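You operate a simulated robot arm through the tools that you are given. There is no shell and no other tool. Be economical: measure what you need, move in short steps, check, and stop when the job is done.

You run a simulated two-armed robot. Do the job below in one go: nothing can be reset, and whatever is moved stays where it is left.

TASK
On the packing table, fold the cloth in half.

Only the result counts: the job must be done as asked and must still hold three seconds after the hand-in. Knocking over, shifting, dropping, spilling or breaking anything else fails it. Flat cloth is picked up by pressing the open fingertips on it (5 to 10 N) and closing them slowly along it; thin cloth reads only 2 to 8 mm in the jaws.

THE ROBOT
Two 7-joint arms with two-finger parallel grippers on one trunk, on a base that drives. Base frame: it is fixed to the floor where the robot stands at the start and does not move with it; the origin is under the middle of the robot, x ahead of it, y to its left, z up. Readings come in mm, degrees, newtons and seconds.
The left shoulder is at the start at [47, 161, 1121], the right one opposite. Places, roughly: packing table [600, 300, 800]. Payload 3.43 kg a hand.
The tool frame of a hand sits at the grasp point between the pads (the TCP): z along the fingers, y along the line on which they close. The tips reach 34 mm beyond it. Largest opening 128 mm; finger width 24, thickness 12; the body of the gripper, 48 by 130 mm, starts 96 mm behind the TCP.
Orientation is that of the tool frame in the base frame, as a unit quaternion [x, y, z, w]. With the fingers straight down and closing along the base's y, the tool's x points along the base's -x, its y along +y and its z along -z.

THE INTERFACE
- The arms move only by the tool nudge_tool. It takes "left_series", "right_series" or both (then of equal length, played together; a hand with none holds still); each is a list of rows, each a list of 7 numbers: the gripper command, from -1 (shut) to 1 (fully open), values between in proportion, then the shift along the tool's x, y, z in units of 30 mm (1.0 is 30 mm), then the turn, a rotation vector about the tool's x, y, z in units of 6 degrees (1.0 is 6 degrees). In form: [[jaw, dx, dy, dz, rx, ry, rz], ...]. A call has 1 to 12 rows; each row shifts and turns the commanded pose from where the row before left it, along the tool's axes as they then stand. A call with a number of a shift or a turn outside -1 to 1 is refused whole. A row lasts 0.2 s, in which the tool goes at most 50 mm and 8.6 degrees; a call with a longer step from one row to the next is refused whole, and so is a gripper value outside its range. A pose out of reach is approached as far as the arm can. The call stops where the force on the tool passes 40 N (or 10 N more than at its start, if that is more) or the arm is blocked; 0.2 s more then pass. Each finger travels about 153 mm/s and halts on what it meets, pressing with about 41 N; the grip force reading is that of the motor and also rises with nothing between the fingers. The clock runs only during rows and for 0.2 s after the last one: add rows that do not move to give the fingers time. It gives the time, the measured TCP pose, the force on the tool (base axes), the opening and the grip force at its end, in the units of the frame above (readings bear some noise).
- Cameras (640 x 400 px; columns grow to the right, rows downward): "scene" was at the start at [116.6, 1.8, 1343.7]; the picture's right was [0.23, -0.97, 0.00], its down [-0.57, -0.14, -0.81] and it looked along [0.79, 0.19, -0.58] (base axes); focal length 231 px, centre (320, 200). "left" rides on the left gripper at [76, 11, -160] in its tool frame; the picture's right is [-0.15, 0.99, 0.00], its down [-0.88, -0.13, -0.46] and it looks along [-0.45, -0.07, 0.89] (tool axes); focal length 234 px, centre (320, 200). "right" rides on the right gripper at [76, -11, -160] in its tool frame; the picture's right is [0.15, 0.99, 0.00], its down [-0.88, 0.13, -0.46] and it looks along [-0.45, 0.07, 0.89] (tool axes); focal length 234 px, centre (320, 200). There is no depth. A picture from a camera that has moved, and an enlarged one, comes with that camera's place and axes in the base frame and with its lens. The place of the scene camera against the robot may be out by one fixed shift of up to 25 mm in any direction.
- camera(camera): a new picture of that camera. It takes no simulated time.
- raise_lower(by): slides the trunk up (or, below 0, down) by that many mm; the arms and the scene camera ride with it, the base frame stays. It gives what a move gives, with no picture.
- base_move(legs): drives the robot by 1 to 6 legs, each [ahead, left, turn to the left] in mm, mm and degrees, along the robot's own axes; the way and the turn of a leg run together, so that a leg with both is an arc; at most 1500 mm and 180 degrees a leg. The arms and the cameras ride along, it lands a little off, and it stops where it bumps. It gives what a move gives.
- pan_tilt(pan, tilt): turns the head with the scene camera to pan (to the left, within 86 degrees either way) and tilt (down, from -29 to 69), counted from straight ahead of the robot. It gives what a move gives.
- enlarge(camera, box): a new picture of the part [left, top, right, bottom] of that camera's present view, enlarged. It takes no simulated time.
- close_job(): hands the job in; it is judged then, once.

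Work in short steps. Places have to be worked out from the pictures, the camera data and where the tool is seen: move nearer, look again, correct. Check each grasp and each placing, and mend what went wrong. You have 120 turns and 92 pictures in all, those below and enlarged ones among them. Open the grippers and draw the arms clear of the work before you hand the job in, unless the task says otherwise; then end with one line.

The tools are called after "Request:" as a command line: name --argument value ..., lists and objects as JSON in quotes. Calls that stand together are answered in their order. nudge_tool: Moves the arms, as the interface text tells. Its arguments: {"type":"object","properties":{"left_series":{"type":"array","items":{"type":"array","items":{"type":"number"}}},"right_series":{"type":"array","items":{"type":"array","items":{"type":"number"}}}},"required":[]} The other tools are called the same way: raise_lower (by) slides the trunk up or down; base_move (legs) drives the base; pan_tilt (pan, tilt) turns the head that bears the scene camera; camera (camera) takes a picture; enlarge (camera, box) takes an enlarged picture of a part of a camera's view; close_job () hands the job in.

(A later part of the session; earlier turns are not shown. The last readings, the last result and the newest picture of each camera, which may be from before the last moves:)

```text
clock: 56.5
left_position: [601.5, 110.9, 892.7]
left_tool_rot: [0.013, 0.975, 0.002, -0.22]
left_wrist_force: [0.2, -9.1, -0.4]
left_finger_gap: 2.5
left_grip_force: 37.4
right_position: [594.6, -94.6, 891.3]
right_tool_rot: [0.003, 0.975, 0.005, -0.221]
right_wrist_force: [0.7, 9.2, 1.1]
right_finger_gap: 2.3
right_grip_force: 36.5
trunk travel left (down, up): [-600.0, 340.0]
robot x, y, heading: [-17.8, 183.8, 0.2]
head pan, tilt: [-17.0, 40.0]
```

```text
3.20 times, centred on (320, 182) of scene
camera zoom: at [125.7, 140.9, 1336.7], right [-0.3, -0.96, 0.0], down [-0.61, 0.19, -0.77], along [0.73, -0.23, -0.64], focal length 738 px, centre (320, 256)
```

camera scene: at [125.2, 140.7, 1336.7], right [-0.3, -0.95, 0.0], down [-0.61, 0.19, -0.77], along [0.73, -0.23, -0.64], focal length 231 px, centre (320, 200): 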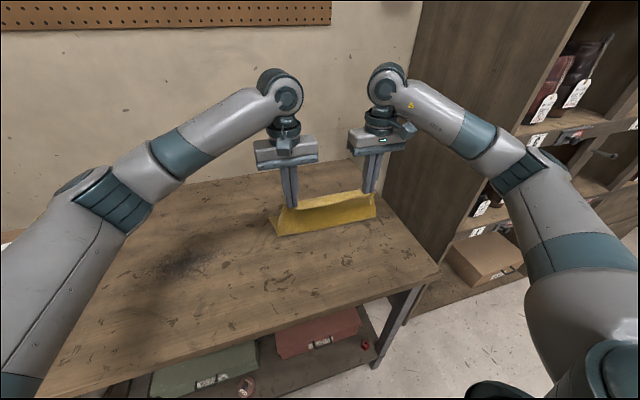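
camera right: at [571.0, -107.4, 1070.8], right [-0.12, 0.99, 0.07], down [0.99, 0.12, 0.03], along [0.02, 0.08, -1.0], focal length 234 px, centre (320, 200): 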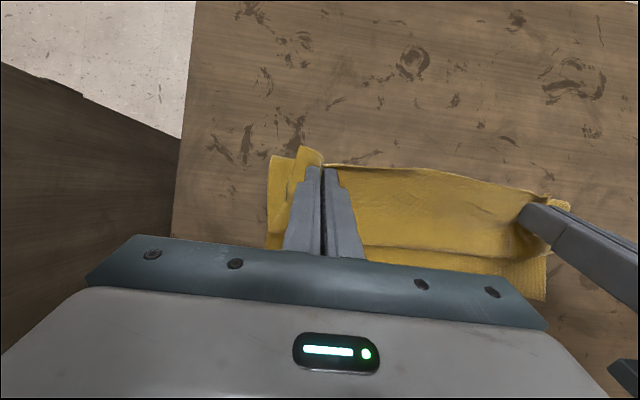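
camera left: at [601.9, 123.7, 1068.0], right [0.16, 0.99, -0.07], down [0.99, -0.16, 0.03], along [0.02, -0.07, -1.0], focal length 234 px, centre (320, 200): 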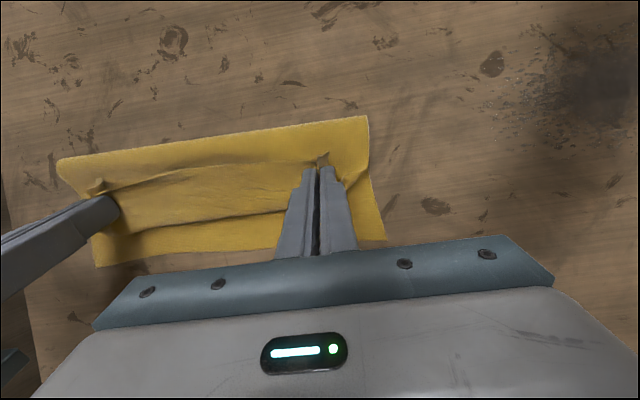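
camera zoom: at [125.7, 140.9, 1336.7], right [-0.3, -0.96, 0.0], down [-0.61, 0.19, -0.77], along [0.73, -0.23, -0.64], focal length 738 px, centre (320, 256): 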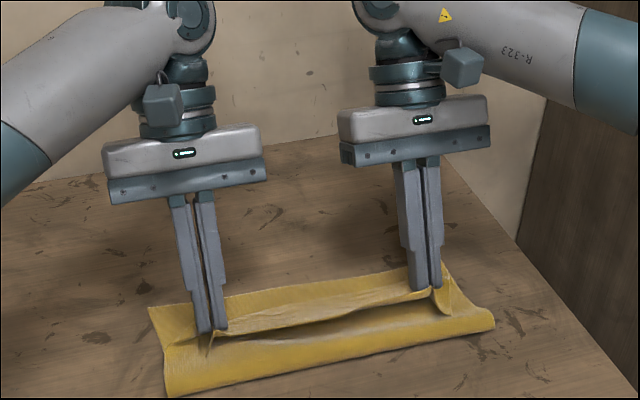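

The fold line is now x≈529 with lower half ≈118 mm and upper ≈80 mm plus a 40 mm turned-back flap, which is half. I lower the tips onto the cloth.

Request:
nudge_tool --left_series '[[-1, -0.07, 0, 0.13, 0, 0, 0], [-1, -0.07, 0, 0.13, 0, 0, 0], [-1, -0.04, 0, 0.1, 0, 0, 0], [-1, 0, 0, 0, 0, 0, 0]]' --right_series '[[-1, -0.07, 0, 0.13, 0, 0, 0], [-1, -0.07, 0, 0.13, 0, 0, 0], [-1, -0.04, 0, 0.1, 0, 0, 0], [-1, 0, 0, 0, 0, 0, 0]]'

```text
clock: 57.5
left_position: [602.8, 111.0, 879.2]
left_tool_rot: [0.012, 0.975, 0.001, -0.22]
left_wrist_force: [0.5, -7.2, 2.7]
left_finger_gap: 2.4
left_grip_force: 37.4
right_position: [595.9, -94.6, 878.8]
right_tool_rot: [0.002, 0.975, 0.006, -0.222]
right_wrist_force: [1.1, 8.0, 0.2]
right_finger_gap: 2.0
right_grip_force: 36.7
trunk travel left (down, up): [-600.0, 340.0]
robot x, y, heading: [-16.6, 180.5, -0.4]
head pan, tilt: [-17.0, 40.0]
```

Touching down lightly. I open the fingers gently, then lift straight up out of the cloth.

Request:
nudge_tool --left_series '[[-0.9, 0, 0, 0, 0, 0, 0], [-0.8, 0, 0, 0, 0, 0, 0], [-0.7, 0, 0, 0, 0, 0, 0], [-0.65, 0, 0, 0, 0, 0, 0], [-0.65, 0.1, 0, -0.2, 0, 0, 0], [-0.65, 0.2, 0, -0.5, 0, 0, 0], [-0.65, 0.4, 0, -0.8, 0, 0, 0], [-0.65, 0.5, 0, -0.9, 0, 0, 0], [-0.65, 0.5, 0, -0.9, 0, 0, 0], [-0.65, 0, 0, 0, 0, 0, 0]]' --right_series '[[-0.9, 0, 0, 0, 0, 0, 0], [-0.8, 0, 0, 0, 0, 0, 0], [-0.7, 0, 0, 0, 0, 0, 0], [-0.65, 0, 0, 0, 0, 0, 0], [-0.65, 0.1, 0, -0.2, 0, 0, 0], [-0.65, 0.2, 0, -0.5, 0, 0, 0], [-0.65, 0.4, 0, -0.8, 0, 0, 0], [-0.65, 0.5, 0, -0.9, 0, 0, 0], [-0.65, 0.5, 0, -0.9, 0, 0, 0], [-0.65, 0, 0, 0, 0, 0, 0]]'

Request:
camera --camera "left"

Request:
camera --camera "right"

Request:
enlarge --camera "scene" --box '[220, 120, 420, 245]'

```text
clock: 59.7
left_position: [599.4, 110.1, 991.9]
left_tool_rot: [0.013, 0.975, 0.003, -0.22]
left_wrist_force: [0.2, 0.9, 0.7]
left_finger_gap: 22.5
left_grip_force: 0.1
right_position: [593.8, -94.6, 989.0]
right_tool_rot: [0.003, 0.975, 0.006, -0.223]
right_wrist_force: [0.2, 0.2, 0.2]
right_finger_gap: 22.3
right_grip_force: 0.1
trunk travel left (down, up): [-600.0, 340.0]
robot x, y, heading: [-16.3, 180.4, 0.2]
head pan, tilt: [-17.0, 40.0]
```

```text
29 pictures are left
camera left: at [599.9, 122.4, 1167.8], right [0.16, 0.99, -0.07], down [0.99, -0.16, 0.03], along [0.02, -0.07, -1.0], focal length 234 px, centre (320, 200)
```

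left: 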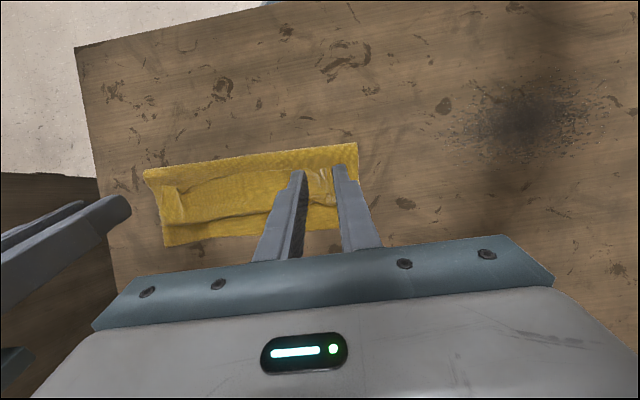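

```text
28 pictures are left
camera right: at [592.7, -108.1, 1165.6], right [-0.12, 0.99, 0.07], down [0.99, 0.12, 0.03], along [0.02, 0.08, -1.0], focal length 234 px, centre (320, 200)
```

right: 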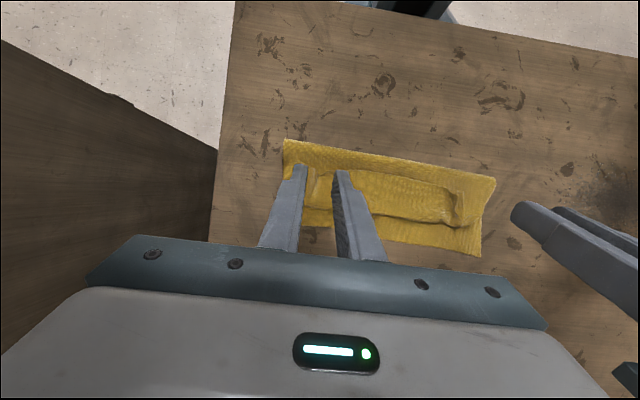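

```text
3.20 times, centred on (320, 182) of scene
camera zoom: at [127.2, 140.5, 1336.4], right [-0.3, -0.95, 0.0], down [-0.61, 0.19, -0.77], along [0.73, -0.23, -0.64], focal length 738 px, centre (320, 256)
```

zoom: 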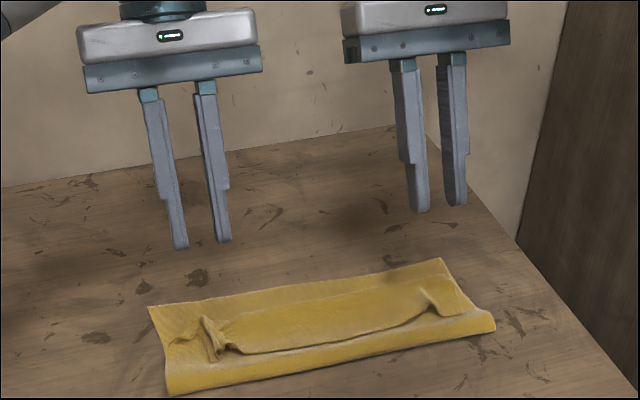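

Released. The cloth is folded in half with aligned sides, but a ≈45 mm edge flap (x 562–609) is still turned back on top. I bring the hands upright with fingers spread, behind that lip, to push it over forward.

Request:
nudge_tool --left_series '[[-0.06, 0, 0, 0, 0, -0.85, 0], [-0.06, 0, 0, 0, 0, -0.85, 0], [-0.06, 0, 0, 0, 0, -0.85, 0], [-0.06, 0, 0, 0, 0, -0.85, 0], [-0.06, 0, 0, 0, 0, -0.85, 0], [-0.06, 0.9, -0.04, 0.4, 0, 0, 0], [-0.06, 0.7, -0.04, 0.9, 0, 0, 0], [-0.06, 0.43, -0.04, 1, 0, 0, 0], [-0.06, 0, -0.04, 1, 0, 0, 0], [-0.06, 0, 0, 0, 0, 0, 0]]' --right_series '[[-0.06, 0, 0, 0, 0, -0.85, 0], [-0.06, 0, 0, 0, 0, -0.85, 0], [-0.06, 0, 0, 0, 0, -0.85, 0], [-0.06, 0, 0, 0, 0, -0.85, 0], [-0.06, 0, 0, 0, 0, -0.85, 0], [-0.06, 0.9, 0.03, 0.4, 0, 0, 0], [-0.06, 0.7, 0.03, 0.9, 0, 0, 0], [-0.06, 0.4, 0.03, 1, 0, 0, 0], [-0.06, 0, 0.03, 1, 0, 0, 0], [-0.06, 0, 0, 0, 0, 0, 0]]'

Request:
camera --camera "left"

Request:
camera --camera "right"

Request:
enlarge --camera "scene" --box '[220, 120, 420, 245]'

```text
clock: 61.9
left_position: [536.6, 109.3, 892.2]
left_tool_rot: [0.014, 1.0, -0.001, 0.002]
left_wrist_force: [-0.9, -0.1, 0.1]
left_finger_gap: 60.2
left_grip_force: 0.1
right_position: [532.4, -90.3, 891.2]
right_tool_rot: [0.003, 1.0, 0.005, -0.001]
right_wrist_force: [0.2, 1.3, 0.5]
right_finger_gap: 60.4
right_grip_force: 0.1
trunk travel left (down, up): [-600.0, 340.0]
robot x, y, heading: [-18.7, 182.6, -0.1]
head pan, tilt: [-17.0, 40.0]
```

```text
26 pictures are left
camera left: at [461.2, 123.9, 1051.4], right [0.17, 0.99, 0.0], down [0.88, -0.15, 0.46], along [0.45, -0.08, -0.89], focal length 234 px, centre (320, 200)
```

left: 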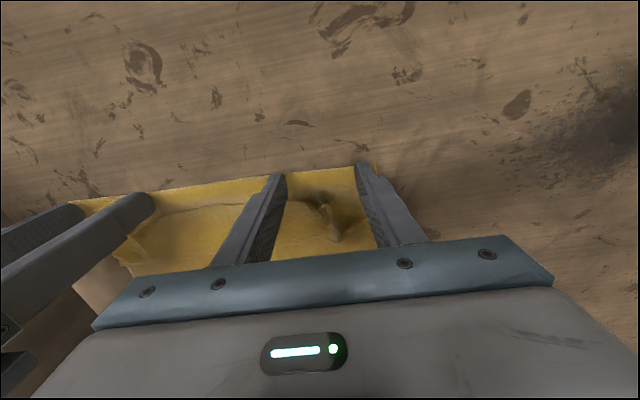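

```text
25 pictures are left
camera right: at [455.2, -102.4, 1051.3], right [-0.14, 0.99, 0.01], down [0.88, 0.12, 0.46], along [0.45, 0.07, -0.89], focal length 234 px, centre (320, 200)
```

right: 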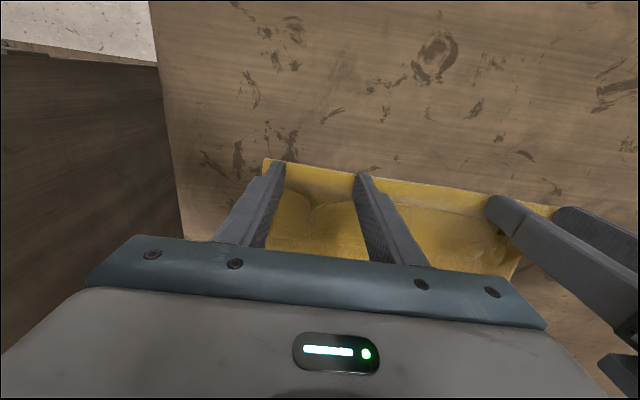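

```text
3.20 times, centred on (320, 182) of scene
camera zoom: at [125.4, 141.0, 1336.7], right [-0.3, -0.95, 0.0], down [-0.61, 0.19, -0.77], along [0.73, -0.23, -0.64], focal length 738 px, centre (320, 256)
```

zoom: 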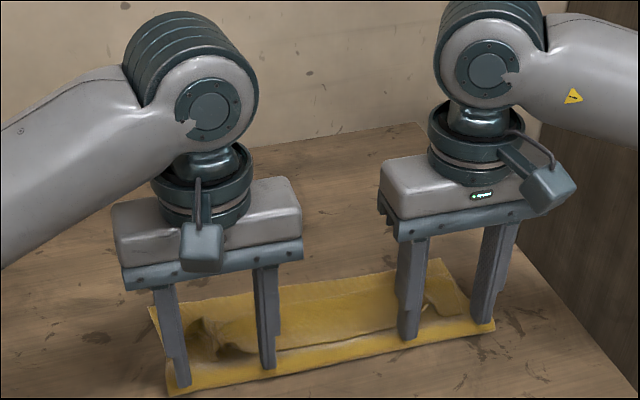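

The tips are just behind the lip, between it and the fold. I lower to about z 848 at the tips and check for contact.

Request:
nudge_tool --left_series '[[-0.06, 0, 0, 0.2, 0, 0, 0], [-0.06, 0, 0, 0.15, 0, 0, 0], [-0.06, 0, 0, 0, 0, 0, 0]]' --right_series '[[-0.06, 0, 0, 0.2, 0, 0, 0], [-0.06, 0, 0, 0.13, 0, 0, 0], [-0.06, 0, 0, 0, 0, 0, 0]]'

Request:
enlarge --camera "left" --box '[60, 120, 420, 270]'

```text
clock: 62.7
left_position: [538.1, 108.4, 881.0]
left_tool_rot: [0.013, 1.0, -0.002, 0.001]
left_wrist_force: [0.4, -0.5, -0.2]
left_finger_gap: 60.0
left_grip_force: 0.0
right_position: [532.2, -91.3, 881.6]
right_tool_rot: [0.004, 1.0, 0.005, -0.001]
right_wrist_force: [0.0, 0.8, -0.2]
right_finger_gap: 60.3
right_grip_force: 0.1
trunk travel left (down, up): [-600.0, 340.0]
robot x, y, heading: [-16.1, 179.9, -0.2]
head pan, tilt: [-17.0, 40.0]
```

```text
1.78 times, centred on (240, 195) of left
camera zoom: at [461.8, 123.0, 1040.8], right [0.17, 0.98, 0.0], down [0.88, -0.15, 0.46], along [0.45, -0.08, -0.89], focal length 416 px, centre (462, 209)
```

zoom: 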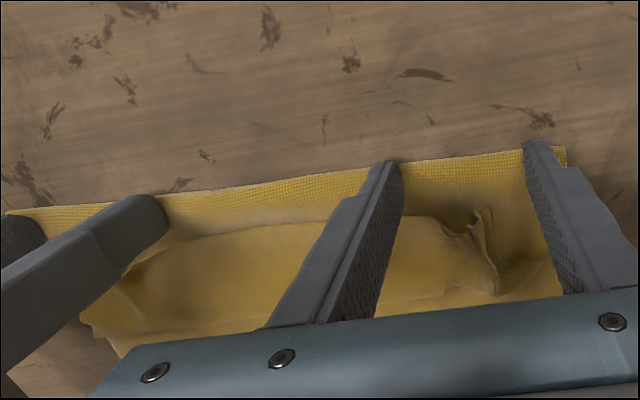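

No contact yet and the lip stands just ahead. I drop another 2 mm and push forward 50 mm slowly.

Request:
nudge_tool --left_series '[[-0.06, 0, 0, 0.07, 0, 0, 0], [-0.06, -0.35, 0, 0, 0, 0, 0], [-0.06, -0.35, 0, 0, 0, 0, 0], [-0.06, -0.35, 0, 0, 0, 0, 0], [-0.06, -0.35, 0, 0, 0, 0, 0], [-0.06, -0.3, 0, 0, 0, 0, 0], [-0.06, 0, 0, 0, 0, 0, 0]]' --right_series '[[-0.06, 0, 0, 0.07, 0, 0, 0], [-0.06, -0.35, 0, 0, 0, 0, 0], [-0.06, -0.35, 0, 0, 0, 0, 0], [-0.06, -0.35, 0, 0, 0, 0, 0], [-0.06, -0.35, 0, 0, 0, 0, 0], [-0.06, -0.3, 0, 0, 0, 0, 0], [-0.06, 0, 0, 0, 0, 0, 0]]'

Request:
camera --camera "left"

Request:
enlarge --camera "scene" --box '[220, 120, 420, 245]'

```text
clock: 64.3
left_position: [588.9, 105.5, 880.3]
left_tool_rot: [0.014, 1.0, -0.001, 0.001]
left_wrist_force: [-0.3, -0.9, -1.5]
left_finger_gap: 60.2
left_grip_force: 0.1
right_position: [583.8, -91.4, 879.7]
right_tool_rot: [0.004, 1.0, 0.006, -0.001]
right_wrist_force: [0.4, 0.9, -0.4]
right_finger_gap: 60.1
right_grip_force: 0.0
trunk travel left (down, up): [-600.0, 340.0]
robot x, y, heading: [-21.2, 183.9, -0.3]
head pan, tilt: [-17.0, 40.0]
```

```text
22 pictures are left
camera left: at [512.5, 121.0, 1039.0], right [0.17, 0.98, 0.0], down [0.88, -0.15, 0.46], along [0.45, -0.08, -0.89], focal length 234 px, centre (320, 200)
```

left: 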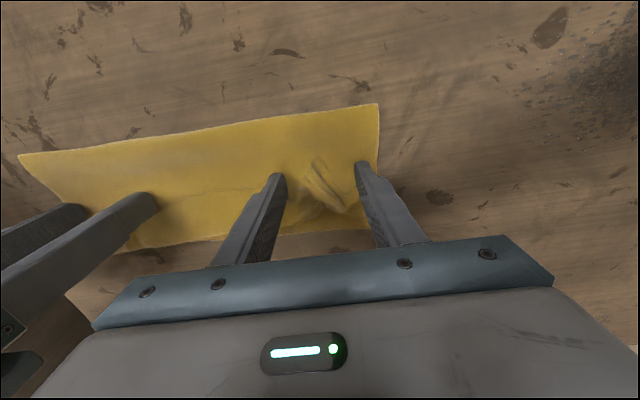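

```text
3.20 times, centred on (320, 182) of scene
camera zoom: at [125.9, 140.8, 1336.7], right [-0.3, -0.95, 0.0], down [-0.61, 0.19, -0.77], along [0.73, -0.23, -0.64], focal length 738 px, centre (320, 256)
```

zoom: 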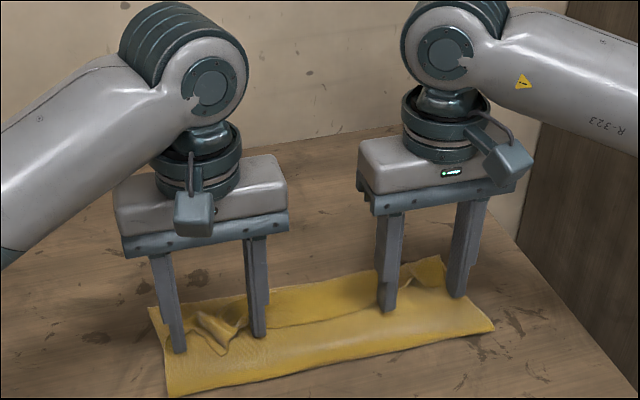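

The push is rolling the flap forward. I continue another 50 mm with a slight rise over the crease.

Request:
nudge_tool --left_series '[[-0.06, -0.35, 0, 0, 0, 0, 0], [-0.06, -0.35, 0, -0.05, 0, 0, 0], [-0.06, -0.35, 0, -0.05, 0, 0, 0], [-0.06, -0.35, 0, -0.05, 0, 0, 0], [-0.06, -0.3, 0, 0, 0, 0, 0], [-0.06, 0, 0, 0, 0, 0, 0]]' --right_series '[[-0.06, -0.35, 0, 0, 0, 0, 0], [-0.06, -0.35, 0, -0.05, 0, 0, 0], [-0.06, -0.35, 0, -0.05, 0, 0, 0], [-0.06, -0.35, 0, -0.05, 0, 0, 0], [-0.06, -0.3, 0, 0, 0, 0, 0], [-0.06, 0, 0, 0, 0, 0, 0]]'

Request:
camera --camera "left"

Request:
enlarge --camera "scene" --box '[220, 120, 420, 245]'

```text
clock: 65.7
left_position: [639.5, 104.4, 885.5]
left_tool_rot: [0.012, 1.0, -0.001, 0.002]
left_wrist_force: [0.3, -0.3, -0.8]
left_finger_gap: 60.1
left_grip_force: 0.0
right_position: [635.0, -91.1, 884.4]
right_tool_rot: [0.005, 1.0, 0.005, -0.001]
right_wrist_force: [0.0, 0.4, -0.3]
right_finger_gap: 60.2
right_grip_force: 0.1
trunk travel left (down, up): [-600.0, 340.0]
robot x, y, heading: [-15.4, 182.6, -0.0]
head pan, tilt: [-17.0, 40.0]
```

```text
20 pictures are left
camera left: at [563.9, 119.5, 1043.3], right [0.17, 0.98, 0.0], down [0.88, -0.15, 0.46], along [0.45, -0.08, -0.89], focal length 234 px, centre (320, 200)
```

left: 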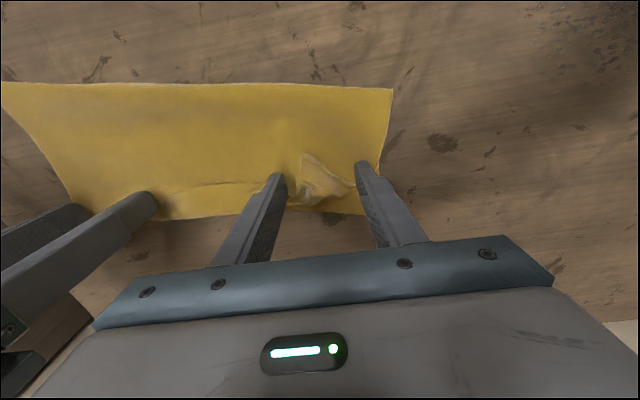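

```text
3.20 times, centred on (320, 182) of scene
camera zoom: at [125.8, 140.8, 1336.7], right [-0.3, -0.95, 0.0], down [-0.61, 0.19, -0.77], along [0.73, -0.23, -0.64], focal length 738 px, centre (320, 256)
```

zoom: 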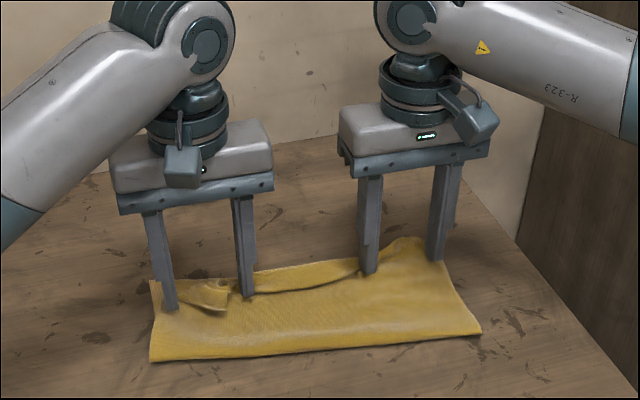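

The cloth has slid forward somewhat as a whole while the flap rolled. I lift the hands clear and look from above before continuing.

Request:
nudge_tool --left_series '[[-0.06, 0, 0, -0.6, 0, 0, 0], [-0.06, 0, 0, -1, 0, 0, 0], [-0.06, 0, 0, -1, 0, 0.5, 0], [-0.06, 0, 0, -0.8, 0, 0.9, 0], [-0.06, 1, 0.4, 0, 0, 0.9, 0], [-0.06, 1, 0.6, 0, 0, 0.9, 0], [-0.06, 0.9, 0.8, 0, 0, 0.8, 0], [-0.06, 0, 0.8, 0, 0, 0, 0], [-0.06, 0, 0, 0, 0, 0, 0]]' --right_series '[[-0.06, 0, 0, -0.6, 0, 0, 0], [-0.06, 0, 0, -1, 0, 0, 0], [-0.06, 0, 0, -1, 0, 0, 0], [-0.06, 0, 0, -0.8, 0, 0, 0], [-0.06, 1, 0, 0, 0, 0, 0], [-0.06, 1, 0, 0, 0, 0, 0], [-0.06, 1, 0, 0, 0, 0, 0], [-0.06, 0, 0, 0, 0, 0, 0], [-0.06, 0, 0, 0, 0, 0, 0]]'

Request:
enlarge --camera "scene" --box '[220, 120, 420, 245]'

Request:
camera --camera "left"

```text
clock: 67.7
left_position: [558.0, 183.3, 1005.8]
left_tool_rot: [0.013, 0.978, 0.002, -0.208]
left_wrist_force: [0.0, -0.9, -0.5]
left_finger_gap: 60.4
left_grip_force: 0.1
right_position: [544.6, -92.0, 987.0]
right_tool_rot: [0.005, 1.0, 0.006, -0.001]
right_wrist_force: [0.4, -0.4, -0.8]
right_finger_gap: 60.3
right_grip_force: 0.1
trunk travel left (down, up): [-600.0, 340.0]
robot x, y, heading: [-16.7, 182.0, -0.3]
head pan, tilt: [-17.0, 40.0]
```

```text
3.20 times, centred on (320, 182) of scene
camera zoom: at [125.8, 139.9, 1336.6], right [-0.3, -0.95, 0.0], down [-0.61, 0.19, -0.77], along [0.73, -0.23, -0.64], focal length 738 px, centre (320, 256)
```

zoom: 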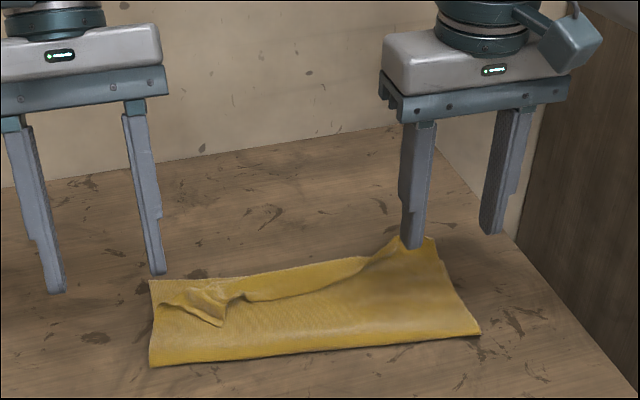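

```text
17 pictures are left
camera left: at [554.0, 197.1, 1182.1], right [0.16, 0.99, -0.06], down [0.99, -0.16, 0.06], along [0.05, -0.07, -1.0], focal length 234 px, centre (320, 200)
```

left: 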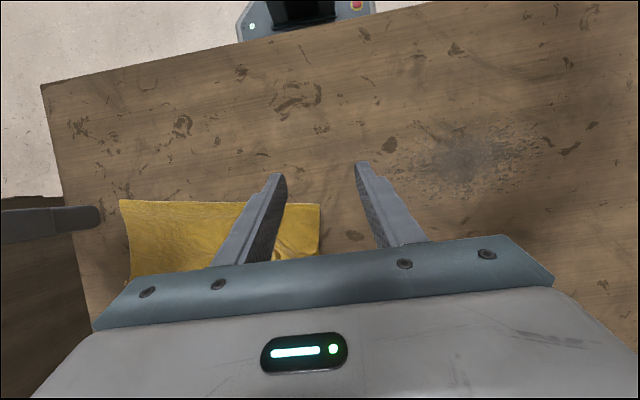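

Much of the flap has rolled out; a strip with a dog-ear at the left remains. I move the right hand forward and high for a direct overhead look.

Request:
nudge_tool --left_series '[[-0.06, 0, 0.8, 0, 0, 0, 0], [-0.06, 0, 0.8, 0, 0, -0.8, 0], [-0.06, 0, 0.4, 0, 0, -0.8, 0], [-0.06, 0, 0, 0, 0, -0.8, 0], [-0.06, 0, 0, 0, 0, -0.8, 0], [-0.06, 0, 0, 0, 0, -0.8, 0]]' --right_series '[[-0.06, -0.6, 0.5, -0.5, 0, 0, 0], [-0.06, -0.6, 0.5, -0.5, 0, 0, 0], [-0.06, -0.6, 0.5, -0.5, 0, 0, 0], [-0.06, -0.6, 0.4, 0, 0, 0, 0], [-0.06, -0.4, 0, 0, 0, 0, 0], [-0.06, 0, 0, 0, 0, 0, 0]]'

Request:
camera --camera "right"

```text
clock: 69.1
left_position: [560.2, 246.6, 1006.1]
left_tool_rot: [0.014, 1.0, -0.003, 0.002]
left_wrist_force: [-0.1, -0.9, 0.2]
left_finger_gap: 60.2
left_grip_force: 0.0
right_position: [627.8, -36.8, 1032.2]
right_tool_rot: [0.005, 1.0, 0.005, -0.001]
right_wrist_force: [0.4, 0.2, -0.7]
right_finger_gap: 60.2
right_grip_force: 0.1
trunk travel left (down, up): [-600.0, 340.0]
robot x, y, heading: [-18.7, 184.1, -0.3]
head pan, tilt: [-17.0, 40.0]
```

```text
16 pictures are left
camera right: at [551.7, -47.4, 1191.5], right [-0.14, 0.99, 0.01], down [0.88, 0.12, 0.46], along [0.45, 0.07, -0.89], focal length 234 px, centre (320, 200)
```

right: 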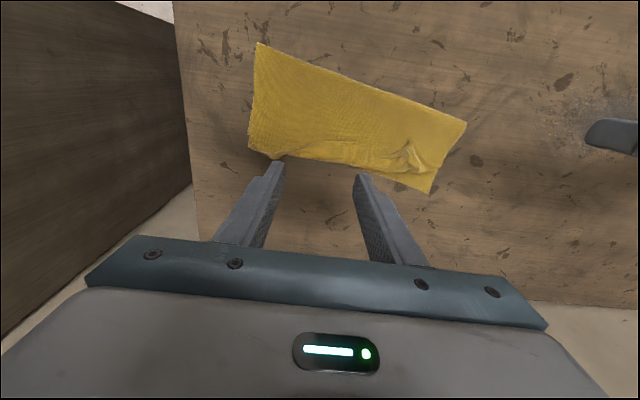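

Excellent view; I enlarge it.

Request:
enlarge --camera "right" --box '[230, 30, 490, 200]'

```text
2.35 times, centred on (360, 115) of right
camera zoom: at [551.7, -47.4, 1191.5], right [-0.14, 0.99, 0.01], down [0.88, 0.12, 0.46], along [0.45, 0.07, -0.89], focal length 551 px, centre (226, 400)
```

zoom: 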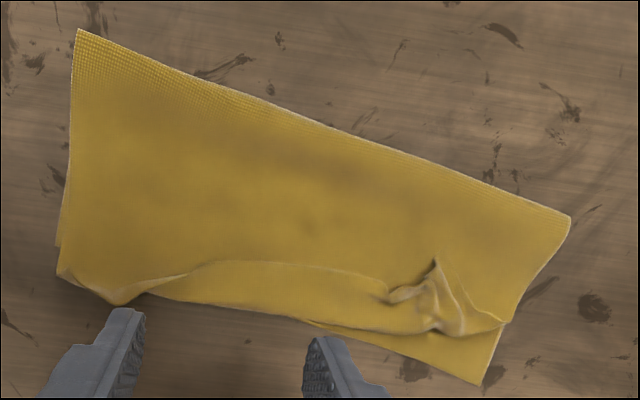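

Left side: the upper crease lies about 45 mm short of the lower edge, with the flap still turned back; right side is unrolled. I use the right hand to pin the cloth near the fold at (555,−45) so it can't slide, then push the flap with the left.

Request:
nudge_tool --right_series '[[-0.5, 0.8, 0, 0.2, 0, 0, 0], [-0.6, 0.8, 0, 0.6, 0, 0, 0], [-0.6, 0.6, -0.1, 0.9, 0, 0, 0], [-0.6, 0.2, -0.1, 1, 0, 0, 0], [-0.6, 0, 0, 1, 0, 0, 0], [-0.6, 0, 0, 0.9, 0, 0, 0], [-0.6, 0, 0, 0.3, 0, 0, 0], [-0.6, 0, 0, 0.1, 0, 0, 0], [-0.6, 0, 0, 0, 0, 0, 0]]'

```text
clock: 71.1
left_position: [561.8, 245.5, 1006.5]
left_tool_rot: [0.013, 1.0, -0.001, 0.0]
left_wrist_force: [0.4, 0.0, -0.1]
left_finger_gap: 60.3
left_grip_force: 0.1
right_position: [556.6, -39.5, 882.5]
right_tool_rot: [0.005, 1.0, 0.005, -0.001]
right_wrist_force: [-0.1, 0.3, 0.6]
right_finger_gap: 25.6
right_grip_force: 0.1
trunk travel left (down, up): [-600.0, 340.0]
robot x, y, heading: [-20.0, 181.9, -0.2]
head pan, tilt: [-17.0, 40.0]
```

Now I press the right fingertips down a few mm and bring the left hand in to about 10 mm above the cloth behind the dog-ear.

Request:
nudge_tool --left_series '[[-0.06, -0.1, -0.9, 0.2, 0, 0, 0], [-0.06, -0.1, -0.9, 0.5, 0, 0, 0], [-0.06, -0.1, -0.9, 0.7, 0, 0, 0], [-0.06, -0.1, -0.9, 0.8, 0, 0, 0], [-0.06, -0.1, -0.9, 0.8, 0, 0, 0], [-0.06, -0.2, -0.45, 0.8, 0, 0, 0], [-0.06, 0, 0, 0, 0, 0, 0]]' --right_series '[[-0.6, 0, 0, 0.07, 0, 0, 0], [-0.6, 0, 0, 0.04, 0, 0, 0], [-0.6, 0, 0, 0.03, 0, 0, 0], [-0.6, 0, 0, 0.03, 0, 0, 0], [-0.6, 0, 0, 0, 0, 0, 0], [-0.6, 0, 0, 0, 0, 0, 0], [-0.6, 0, 0, 0, 0, 0, 0]]'

Request:
enlarge --camera "left" --box '[160, 100, 440, 275]'

```text
clock: 72.7
left_position: [577.9, 94.8, 893.5]
left_tool_rot: [0.013, 1.0, -0.002, 0.001]
left_wrist_force: [0.8, 0.3, 0.8]
left_finger_gap: 60.2
left_grip_force: 0.1
right_position: [557.5, -40.2, 876.6]
right_tool_rot: [0.004, 1.0, 0.004, -0.002]
right_wrist_force: [0.5, -1.0, 0.6]
right_finger_gap: 25.8
right_grip_force: 0.0
trunk travel left (down, up): [-600.0, 340.0]
robot x, y, heading: [-12.3, 181.3, -0.3]
head pan, tilt: [-17.0, 40.0]
```

```text
2.29 times, centred on (300, 188) of left
camera zoom: at [501.1, 110.7, 1051.5], right [0.17, 0.98, 0.0], down [0.88, -0.15, 0.46], along [0.45, -0.08, -0.89], focal length 535 px, centre (366, 229)
```

zoom: 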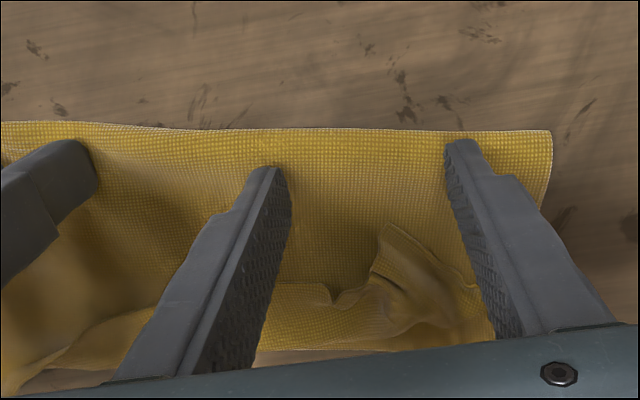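

The dog-ear stands up between the left fingers, so pinching it and drawing the corner forward to (690,155) is better. I press the right hand a bit more and lower the left around the ear.

Request:
nudge_tool --left_series '[[-0.3, -0.5, 0.05, 0, 0, 0, 0], [-0.4, -0.6, 0.05, 0.15, 0, 0, 0], [-0.5, 0, 0, 0.2, 0, 0, 0], [-0.5, 0, 0, 0, 0, 0, 0]]' --right_series '[[-0.6, 0, 0, 0.03, 0, 0, 0], [-0.6, 0, 0, 0.03, 0, 0, 0], [-0.6, 0, 0, 0.02, 0, 0, 0], [-0.6, 0, 0, 0, 0, 0, 0]]'

Request:
enlarge --camera "left" --box '[160, 100, 440, 275]'

```text
clock: 73.7
left_position: [610.4, 98.1, 882.6]
left_tool_rot: [0.013, 1.0, -0.001, 0.002]
left_wrist_force: [0.7, 0.1, 0.2]
left_finger_gap: 32.1
left_grip_force: 0.1
right_position: [556.8, -39.4, 875.7]
right_tool_rot: [0.005, 1.0, 0.006, 0.0]
right_wrist_force: [1.5, -1.3, 17.0]
right_finger_gap: 25.7
right_grip_force: 0.1
trunk travel left (down, up): [-600.0, 340.0]
robot x, y, heading: [-17.5, 184.1, -0.1]
head pan, tilt: [-17.0, 40.0]
```

```text
2.29 times, centred on (300, 188) of left
camera zoom: at [533.6, 113.3, 1042.0], right [0.17, 0.98, 0.0], down [0.88, -0.15, 0.46], along [0.45, -0.08, -0.89], focal length 535 px, centre (366, 229)
```

zoom: 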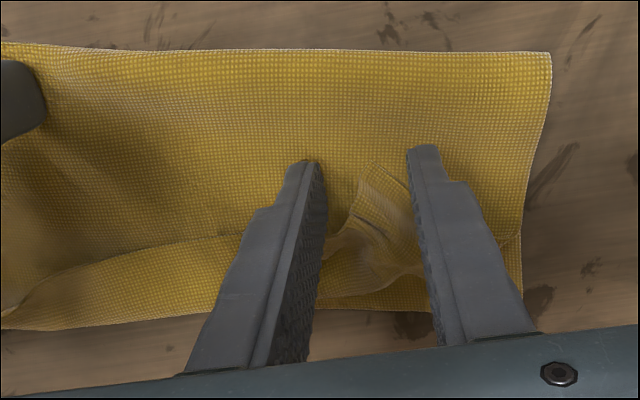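

The ear is nicely between the fingers; closing.

Request:
nudge_tool --left_series '[[-0.6, 0, 0, 0.03, 0, 0, 0], [-0.7, 0, 0, 0, 0, 0, 0], [-0.8, 0, 0, 0, 0, 0, 0], [-0.9, 0, 0, 0, 0, 0, 0], [-1, 0, 0, 0, 0, 0, 0], [-1, 0, 0, 0, 0, 0, 0]]' --right_series '[[-0.6, 0, 0, 0, 0, 0, 0], [-0.6, 0, 0, 0, 0, 0, 0], [-0.6, 0, 0, 0, 0, 0, 0], [-0.6, 0, 0, 0, 0, 0, 0], [-0.6, 0, 0, 0, 0, 0, 0], [-0.6, 0, 0, 0, 0, 0, 0]]'

Request:
enlarge --camera "left" --box '[160, 100, 440, 275]'

```text
clock: 75.1
left_position: [609.3, 99.0, 883.4]
left_tool_rot: [0.014, 1.0, -0.002, 0.002]
left_wrist_force: [0.3, 0.4, 0.7]
left_finger_gap: 1.6
left_grip_force: 35.8
right_position: [555.9, -39.6, 875.5]
right_tool_rot: [0.004, 1.0, 0.005, 0.001]
right_wrist_force: [6.4, -3.2, 29.4]
right_finger_gap: 25.8
right_grip_force: 0.1
trunk travel left (down, up): [-600.0, 340.0]
robot x, y, heading: [-17.4, 186.1, 0.0]
head pan, tilt: [-17.0, 40.0]
```

```text
2.29 times, centred on (300, 188) of left
camera zoom: at [533.4, 113.7, 1041.4], right [0.17, 0.98, 0.0], down [0.88, -0.15, 0.46], along [0.45, -0.08, -0.89], focal length 535 px, centre (366, 229)
```

zoom: 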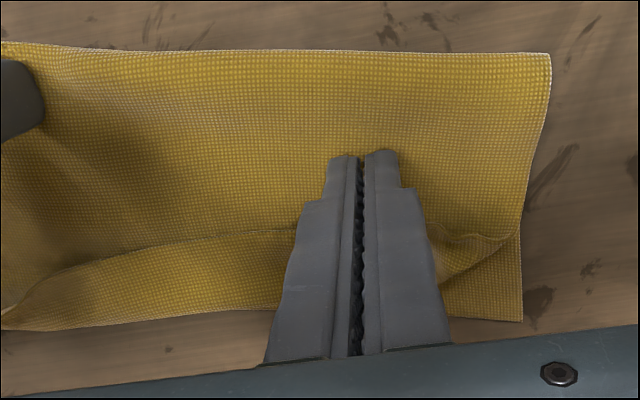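

Ear held (1.6 mm). I draw it up slightly and forward-left to unroll the flap while the right hand pins the cloth.

Request:
nudge_tool --left_series '[[-1, -0.2, 0, -0.5, 0, 0, 0], [-1, -0.5, 0.1, -0.3, 0, 0, 0], [-1, -0.5, 0.2, 0, 0, 0, 0], [-1, -0.5, 0.2, 0, 0, 0, 0], [-1, -0.4, 0.1, 0.2, 0, 0, 0], [-1, 0, 0, 0, 0, 0, 0]]' --right_series '[[-0.6, 0, 0, -0.02, 0, 0, 0], [-0.6, 0, 0, 0, 0, 0, 0], [-0.6, 0, 0, 0, 0, 0, 0], [-0.6, 0, 0, 0, 0, 0, 0], [-0.6, 0, 0, 0, 0, 0, 0], [-0.6, 0, 0, 0, 0, 0, 0]]'

Request:
camera --camera "left"

```text
clock: 76.5
left_position: [672.3, 115.9, 900.3]
left_tool_rot: [0.014, 1.0, -0.002, 0.001]
left_wrist_force: [0.2, 0.1, -0.8]
left_finger_gap: 1.6
left_grip_force: 36.1
right_position: [556.0, -38.9, 874.5]
right_tool_rot: [0.004, 1.0, 0.006, 0.0]
right_wrist_force: [3.4, -2.2, 22.9]
right_finger_gap: 25.6
right_grip_force: 0.1
trunk travel left (down, up): [-600.0, 340.0]
robot x, y, heading: [-17.1, 180.5, -0.5]
head pan, tilt: [-17.0, 40.0]
```

```text
11 pictures are left
camera left: at [596.5, 130.1, 1059.5], right [0.17, 0.98, 0.0], down [0.88, -0.15, 0.46], along [0.45, -0.08, -0.89], focal length 234 px, centre (320, 200)
```

left: 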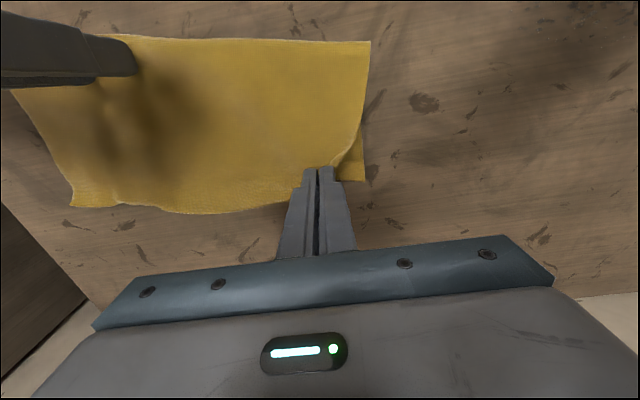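

The flap has unrolled fully. I lower the corner onto the lower one, release it, and raise both hands.

Request:
nudge_tool --left_series '[[-1, 0, 0.1, 0.3, 0, 0, 0], [-1, 0, 0.1, 0.25, 0, 0, 0], [-0.8, 0, 0, 0, 0, 0, 0], [-0.7, 0, 0, 0, 0, 0, 0], [-0.7, 0, 0, -0.3, 0, 0, 0], [-0.7, 0, 0, -0.9, 0, 0, 0], [-0.7, 0, 0, -1, 0, 0, 0], [-0.7, 0.5, 0.5, -1, 0, 0, 0], [-0.7, 0.8, 1, -0.5, 0, 0, 0], [-0.7, 0.8, 1, 0, 0, 0, 0], [-0.7, 0, 1, 0, 0, 0, 0]]' --right_series '[[-0.6, 0, 0, 0, 0, 0, 0], [-0.6, 0, 0, 0, 0, 0, 0], [-0.6, 0, 0, 0, 0, 0, 0], [-0.6, 0, 0, 0, 0, 0, 0], [-0.6, 0, 0, -0.5, 0, 0, 0], [-0.6, 0, 0, -1, 0, 0, 0], [-0.6, 0, 0, -1, 0, 0, 0], [-0.6, -0.4, 0, -1, 0, 0, 0], [-0.6, -0.7, 0, -1, 0, 0, 0], [-0.6, -0.7, 0, -0.7, 0, 0, 0], [-0.6, -0.6, 0, 0, 0, 0, 0]]'

Request:
enlarge --camera "right" --box '[200, 30, 520, 230]'

```text
clock: 78.9
left_position: [613.8, 228.7, 993.7]
left_tool_rot: [0.013, 1.0, -0.001, 0.0]
left_wrist_force: [-0.4, -0.4, 0.2]
left_finger_gap: 19.2
left_grip_force: 0.0
right_position: [628.5, -40.7, 1031.1]
right_tool_rot: [0.004, 1.0, 0.004, -0.002]
right_wrist_force: [0.8, 0.0, -0.3]
right_finger_gap: 25.7
right_grip_force: 0.2
trunk travel left (down, up): [-600.0, 340.0]
robot x, y, heading: [-17.0, 181.6, -0.3]
head pan, tilt: [-17.0, 40.0]
```

```text
2.00 times, centred on (360, 130) of right
camera zoom: at [552.8, -52.8, 1190.7], right [-0.14, 0.99, 0.01], down [0.88, 0.12, 0.45], along [0.45, 0.07, -0.89], focal length 468 px, centre (240, 340)
```

zoom: 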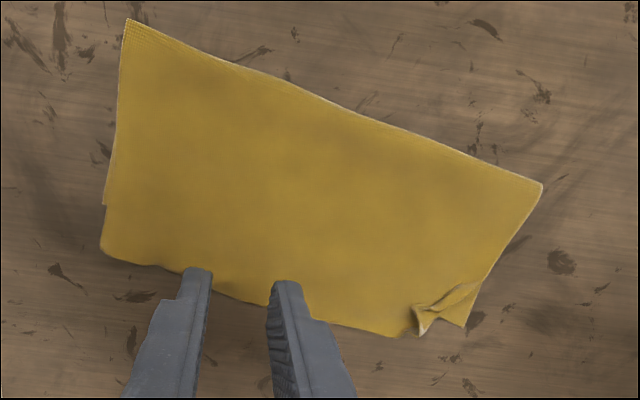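

Nearly there: fold line (518,−126)–(576,173), but the upper half overhangs the lower by ≈30 mm, and the left corner has a small dog-ear. I try rolling the fold back: press both hands on the upper layer near the fold and drag toward the robot.

Request:
nudge_tool --left_series '[[-0.06, 0.13, -0.7, 0.2, 0, 0, 0], [-0.06, 0.12, -0.7, 0.5, 0, 0, 0], [-0.06, 0.12, -0.7, 0.7, 0, 0, 0], [-0.06, 0.12, -0.7, 0.7, 0, 0, 0], [-0.06, 0.12, -0.7, 0.8, 0, 0, 0], [-0.06, 0.12, -0.6, 0.7, 0, 0, 0], [-0.06, 0, 0, 0, 0, 0, 0]]' --right_series '[[-0.06, 0.4, -0.21, 0.8, 0, 0, 0], [-0.06, 0.4, -0.22, 0.8, 0, 0, 0], [-0.06, 0.4, -0.22, 0.8, 0, 0, 0], [-0.06, 0.4, -0.22, 0.8, 0, 0, 0], [-0.06, 0.4, -0.22, 0.85, 0, 0, 0], [-0.06, 0.43, -0.22, 0.8, 0, 0, 0], [-0.06, 0, 0, 0, 0, 0, 0]]'

```text
clock: 80.5
left_position: [588.6, 105.1, 884.4]
left_tool_rot: [0.013, 1.0, -0.002, 0.0]
left_wrist_force: [0.1, -0.3, -0.3]
left_finger_gap: 60.5
left_grip_force: 0.1
right_position: [555.2, -77.6, 885.0]
right_tool_rot: [0.005, 1.0, 0.005, -0.001]
right_wrist_force: [-0.6, -1.0, 0.3]
right_finger_gap: 60.3
right_grip_force: 0.1
trunk travel left (down, up): [-600.0, 340.0]
robot x, y, heading: [-20.1, 183.7, -0.5]
head pan, tilt: [-17.0, 40.0]
```

Now down to light contact (~TCP 876).

Request:
nudge_tool --left_series '[[-0.06, 0, 0, 0.15, 0, 0, 0], [-0.06, 0, 0, 0.1, 0, 0, 0], [-0.06, 0, 0, 0.04, 0, 0, 0], [-0.06, 0, 0, 0, 0, 0, 0]]' --right_series '[[-0.06, 0, 0, 0.15, 0, 0, 0], [-0.06, 0, 0, 0.1, 0, 0, 0], [-0.06, 0, 0, 0.06, 0, 0, 0], [-0.06, 0, 0, 0, 0, 0, 0]]'

```text
clock: 81.5
left_position: [589.5, 105.5, 877.7]
left_tool_rot: [0.013, 1.0, -0.002, 0.002]
left_wrist_force: [0.1, -0.2, 0.8]
left_finger_gap: 60.3
left_grip_force: 0.2
right_position: [555.7, -79.3, 878.1]
right_tool_rot: [0.005, 1.0, 0.005, 0.0]
right_wrist_force: [1.2, 0.3, 8.3]
right_finger_gap: 60.4
right_grip_force: 0.2
trunk travel left (down, up): [-600.0, 340.0]
robot x, y, heading: [-18.4, 185.4, -0.3]
head pan, tilt: [-17.0, 40.0]
```

Right 8 N, left about 1 N; I add 0.7 mm on the left.

Request:
nudge_tool --left_series '[[-0.06, 0, 0, 0.03, 0, 0, 0], [-0.06, 0, 0, 0, 0, 0, 0]]' --right_series '[[-0.06, 0, 0, 0, 0, 0, 0], [-0.06, 0, 0, 0, 0, 0, 0]]'

```text
clock: 82.1
left_position: [589.5, 105.0, 876.9]
left_tool_rot: [0.013, 1.0, -0.001, 0.0]
left_wrist_force: [-0.9, -0.3, -0.1]
left_finger_gap: 60.3
left_grip_force: 0.1
right_position: [557.5, -79.1, 877.1]
right_tool_rot: [0.005, 1.0, 0.005, 0.0]
right_wrist_force: [1.6, -0.2, 11.2]
right_finger_gap: 60.5
right_grip_force: 0.0
trunk travel left (down, up): [-600.0, 340.0]
robot x, y, heading: [-19.7, 183.4, -0.5]
head pan, tilt: [-17.0, 40.0]
```

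Request:
nudge_tool --left_series '[[-0.06, 0, 0, 0.03, 0, 0, 0], [-0.06, 0, 0, 0.02, 0, 0, 0], [-0.06, 0, 0, 0, 0, 0, 0]]'

```text
clock: 82.9
left_position: [588.7, 105.1, 875.8]
left_tool_rot: [0.014, 1.0, -0.002, 0.002]
left_wrist_force: [2.0, 0.8, 8.4]
left_finger_gap: 60.1
left_grip_force: 0.1
right_position: [555.0, -79.1, 877.5]
right_tool_rot: [0.004, 1.0, 0.005, 0.0]
right_wrist_force: [3.1, 0.0, 11.2]
right_finger_gap: 60.4
right_grip_force: 0.0
trunk travel left (down, up): [-600.0, 340.0]
robot x, y, heading: [-17.5, 180.0, -0.2]
head pan, tilt: [-17.0, 40.0]
```

Both press at 8–11 N. I drag both back 30 mm toward the robot (slightly left, along the fold normal) and check the picture.

Request:
nudge_tool --left_series '[[-0.06, 0.25, 0.04, 0, 0, 0, 0], [-0.06, 0.25, 0.04, 0, 0, 0, 0], [-0.06, 0.25, 0.04, 0, 0, 0, 0], [-0.06, 0.25, 0.04, 0, 0, 0, 0], [-0.06, 0, 0, 0, 0, 0, 0]]' --right_series '[[-0.06, 0.25, 0.04, 0, 0, 0, 0], [-0.06, 0.25, 0.04, 0, 0, 0, 0], [-0.06, 0.25, 0.04, 0, 0, 0, 0], [-0.06, 0.25, 0.04, 0, 0, 0, 0], [-0.06, 0, 0, 0, 0, 0, 0]]'

Request:
camera --camera "left"

```text
clock: 84.1
left_position: [558.0, 110.7, 876.1]
left_tool_rot: [0.013, 1.0, -0.001, 0.001]
left_wrist_force: [4.0, -0.5, 15.4]
left_finger_gap: 59.9
left_grip_force: 0.1
right_position: [524.3, -72.8, 876.6]
right_tool_rot: [0.004, 1.0, 0.005, 0.0]
right_wrist_force: [2.0, 0.2, 10.1]
right_finger_gap: 60.2
right_grip_force: 0.3
trunk travel left (down, up): [-600.0, 340.0]
robot x, y, heading: [-15.0, 183.0, -0.2]
head pan, tilt: [-17.0, 40.0]
```

```text
9 pictures are left
camera left: at [481.5, 125.7, 1034.6], right [0.17, 0.98, 0.0], down [0.88, -0.15, 0.46], along [0.45, -0.08, -0.89], focal length 234 px, centre (320, 200)
```

left: 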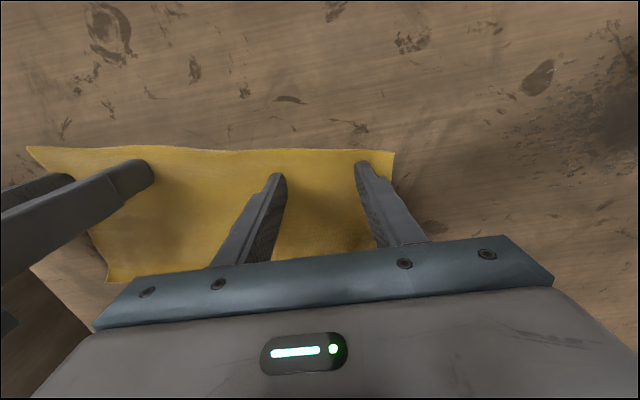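

The fold line moved 30 mm back. I lift both hands and look from above to see whether the overhang shrank.

Request:
nudge_tool --left_series '[[-0.06, 0, 0, -0.8, 0, 0, 0], [-0.06, 0, 0, -1, 0, 0, 0], [-0.06, 0, 0.5, -1, 0, 0, 0], [-0.06, 0, 1, -1, 0, 0, 0], [-0.06, 0, 1, 0, 0, 0, 0], [-0.06, 0, 1, 0, 0, 0, 0], [-0.06, 0, 0.5, 0, 0, 0, 0]]' --right_series '[[-0.06, 0, 0, -0.8, 0, 0, 0], [-0.06, 0, 0, -1, 0, 0, 0], [-0.06, -0.5, 0.2, -1, 0, 0, 0], [-0.06, -0.7, 0.3, -1, 0, 0, 0], [-0.06, -0.8, 0.3, -1, 0, 0, 0], [-0.06, -0.8, 0.3, -0.4, 0, 0, 0], [-0.06, -0.3, 0, 0, 0, 0, 0]]'

Request:
enlarge --camera "right" --box '[200, 30, 520, 230]'

```text
clock: 85.7
left_position: [562.2, 231.7, 988.5]
left_tool_rot: [0.014, 1.0, -0.002, 0.002]
left_wrist_force: [-0.6, -0.1, 0.9]
left_finger_gap: 60.2
left_grip_force: 0.1
right_position: [619.5, -44.9, 1033.1]
right_tool_rot: [0.006, 1.0, 0.006, -0.001]
right_wrist_force: [-0.5, 0.8, -0.8]
right_finger_gap: 60.3
right_grip_force: 0.1
trunk travel left (down, up): [-600.0, 340.0]
robot x, y, heading: [-22.2, 182.8, -0.2]
head pan, tilt: [-17.0, 40.0]
```

```text
2.00 times, centred on (360, 130) of right
camera zoom: at [542.6, -55.8, 1191.9], right [-0.14, 0.99, 0.01], down [0.88, 0.12, 0.46], along [0.45, 0.07, -0.89], focal length 468 px, centre (240, 340)
```

zoom: 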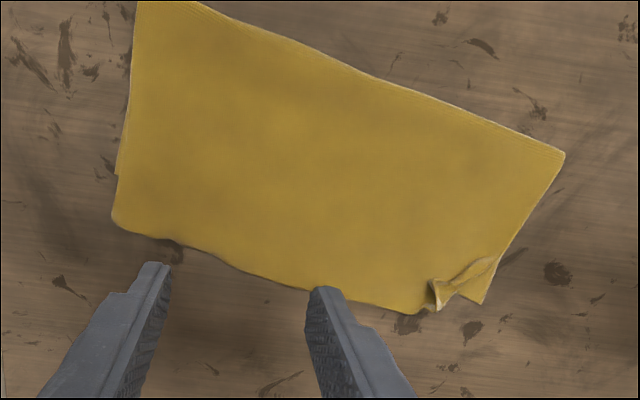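

The overhang is now ≈27–35 mm of single upper layer lying on the table. I can pinch that edge with fingers pointing down, and this time laying it down leaves no flap: lift the upper half, roll back and re-land it on the lower edge. I move above the two grip points, yawed 10.7° along the edge.

Request:
nudge_tool --left_series '[[-0.4, -0.47, -0.65, 0.2, 0, 0, 0], [-0.4, -0.47, -0.65, 0.4, 0, 0, 0], [-0.4, -0.47, -0.65, 0.4, 0, 0, 0], [-0.4, -0.47, -0.65, 0.5, 0, 0, 0], [-0.4, -0.47, -0.65, 0.6, 0, 0, 0], [-0.4, -0.47, -0.65, 0.6, 0, 0, 0], [-0.4, -0.45, -0.65, 0.6, 0, 0, 0], [-0.4, 0, 0, 0, 0, 0, 0.6], [-0.4, 0, 0, 0, 0, 0, 0.6], [-0.4, 0, 0, 0, 0, 0, 0.6], [-0.4, 0, 0, 0, 0, 0, 0]]' --right_series '[[-0.4, -0.05, -0.23, 0.69, 0, 0, 0], [-0.4, -0.05, -0.23, 0.69, 0, 0, 0], [-0.4, -0.05, -0.23, 0.69, 0, 0, 0], [-0.4, -0.05, -0.23, 0.69, 0, 0, 0], [-0.4, -0.05, -0.23, 0.69, 0, 0, 0], [-0.4, -0.05, -0.23, 0.69, 0, 0, 0], [-0.4, -0.05, -0.23, 0.69, 0, 0, 0], [-0.4, 0, 0, 0, 0, 0, 0.6], [-0.4, 0, 0, 0, 0, 0, 0.6], [-0.4, 0, 0, 0, 0, 0, 0.6], [-0.4, 0, 0, 0, 0, 0, 0]]'

Request:
camera --camera "left"

```text
clock: 88.1
left_position: [657.1, 91.3, 889.7]
left_tool_rot: [0.108, 0.994, -0.001, 0.001]
left_wrist_force: [-0.3, 0.5, 0.4]
left_finger_gap: 38.3
left_grip_force: 0.1
right_position: [629.7, -90.1, 886.3]
right_tool_rot: [0.099, 0.995, 0.006, -0.001]
right_wrist_force: [-0.7, -0.6, 0.8]
right_finger_gap: 38.4
right_grip_force: 0.1
trunk travel left (down, up): [-600.0, 340.0]
robot x, y, heading: [-19.3, 182.6, 0.0]
head pan, tilt: [-17.0, 40.0]
```

```text
7 pictures are left
camera left: at [585.1, 119.9, 1048.3], right [0.35, 0.94, 0.0], down [0.83, -0.31, 0.46], along [0.43, -0.16, -0.89], focal length 234 px, centre (320, 200)
```

left: 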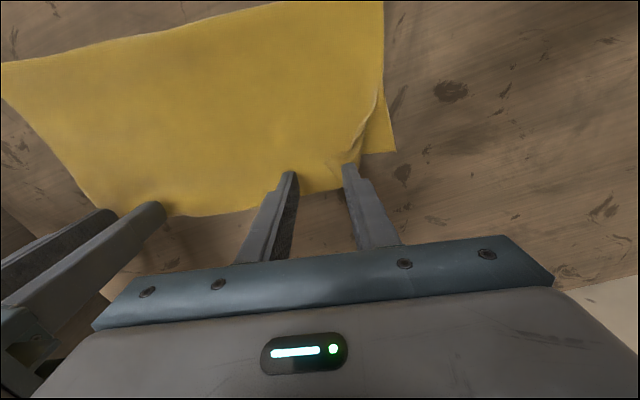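

Both grip points are on the single-layer overhang (edge at x≈676 left, ≈643 right). I lower toward contact.

Request:
nudge_tool --left_series '[[-0.4, -0.1, 0, 0.2, 0, 0, 0], [-0.4, 0, 0, 0.15, 0, 0, 0], [-0.4, 0, 0, 0.05, 0, 0, 0], [-0.4, 0, 0, 0, 0, 0, 0]]' --right_series '[[-0.4, 0, 0, 0.15, 0, 0, 0], [-0.4, 0, 0, 0.1, 0, 0, 0], [-0.4, 0, 0, 0.05, 0, 0, 0], [-0.4, 0, 0, 0, 0, 0, 0]]'

```text
clock: 89.1
left_position: [658.2, 90.7, 877.1]
left_tool_rot: [0.107, 0.994, -0.001, 0.001]
left_wrist_force: [0.3, -0.4, 1.4]
left_finger_gap: 38.5
left_grip_force: 0.1
right_position: [629.6, -89.8, 877.6]
right_tool_rot: [0.099, 0.995, 0.005, -0.001]
right_wrist_force: [-0.2, -0.1, 0.4]
right_finger_gap: 38.3
right_grip_force: 0.1
trunk travel left (down, up): [-600.0, 340.0]
robot x, y, heading: [-18.3, 182.4, -0.3]
head pan, tilt: [-17.0, 40.0]
```

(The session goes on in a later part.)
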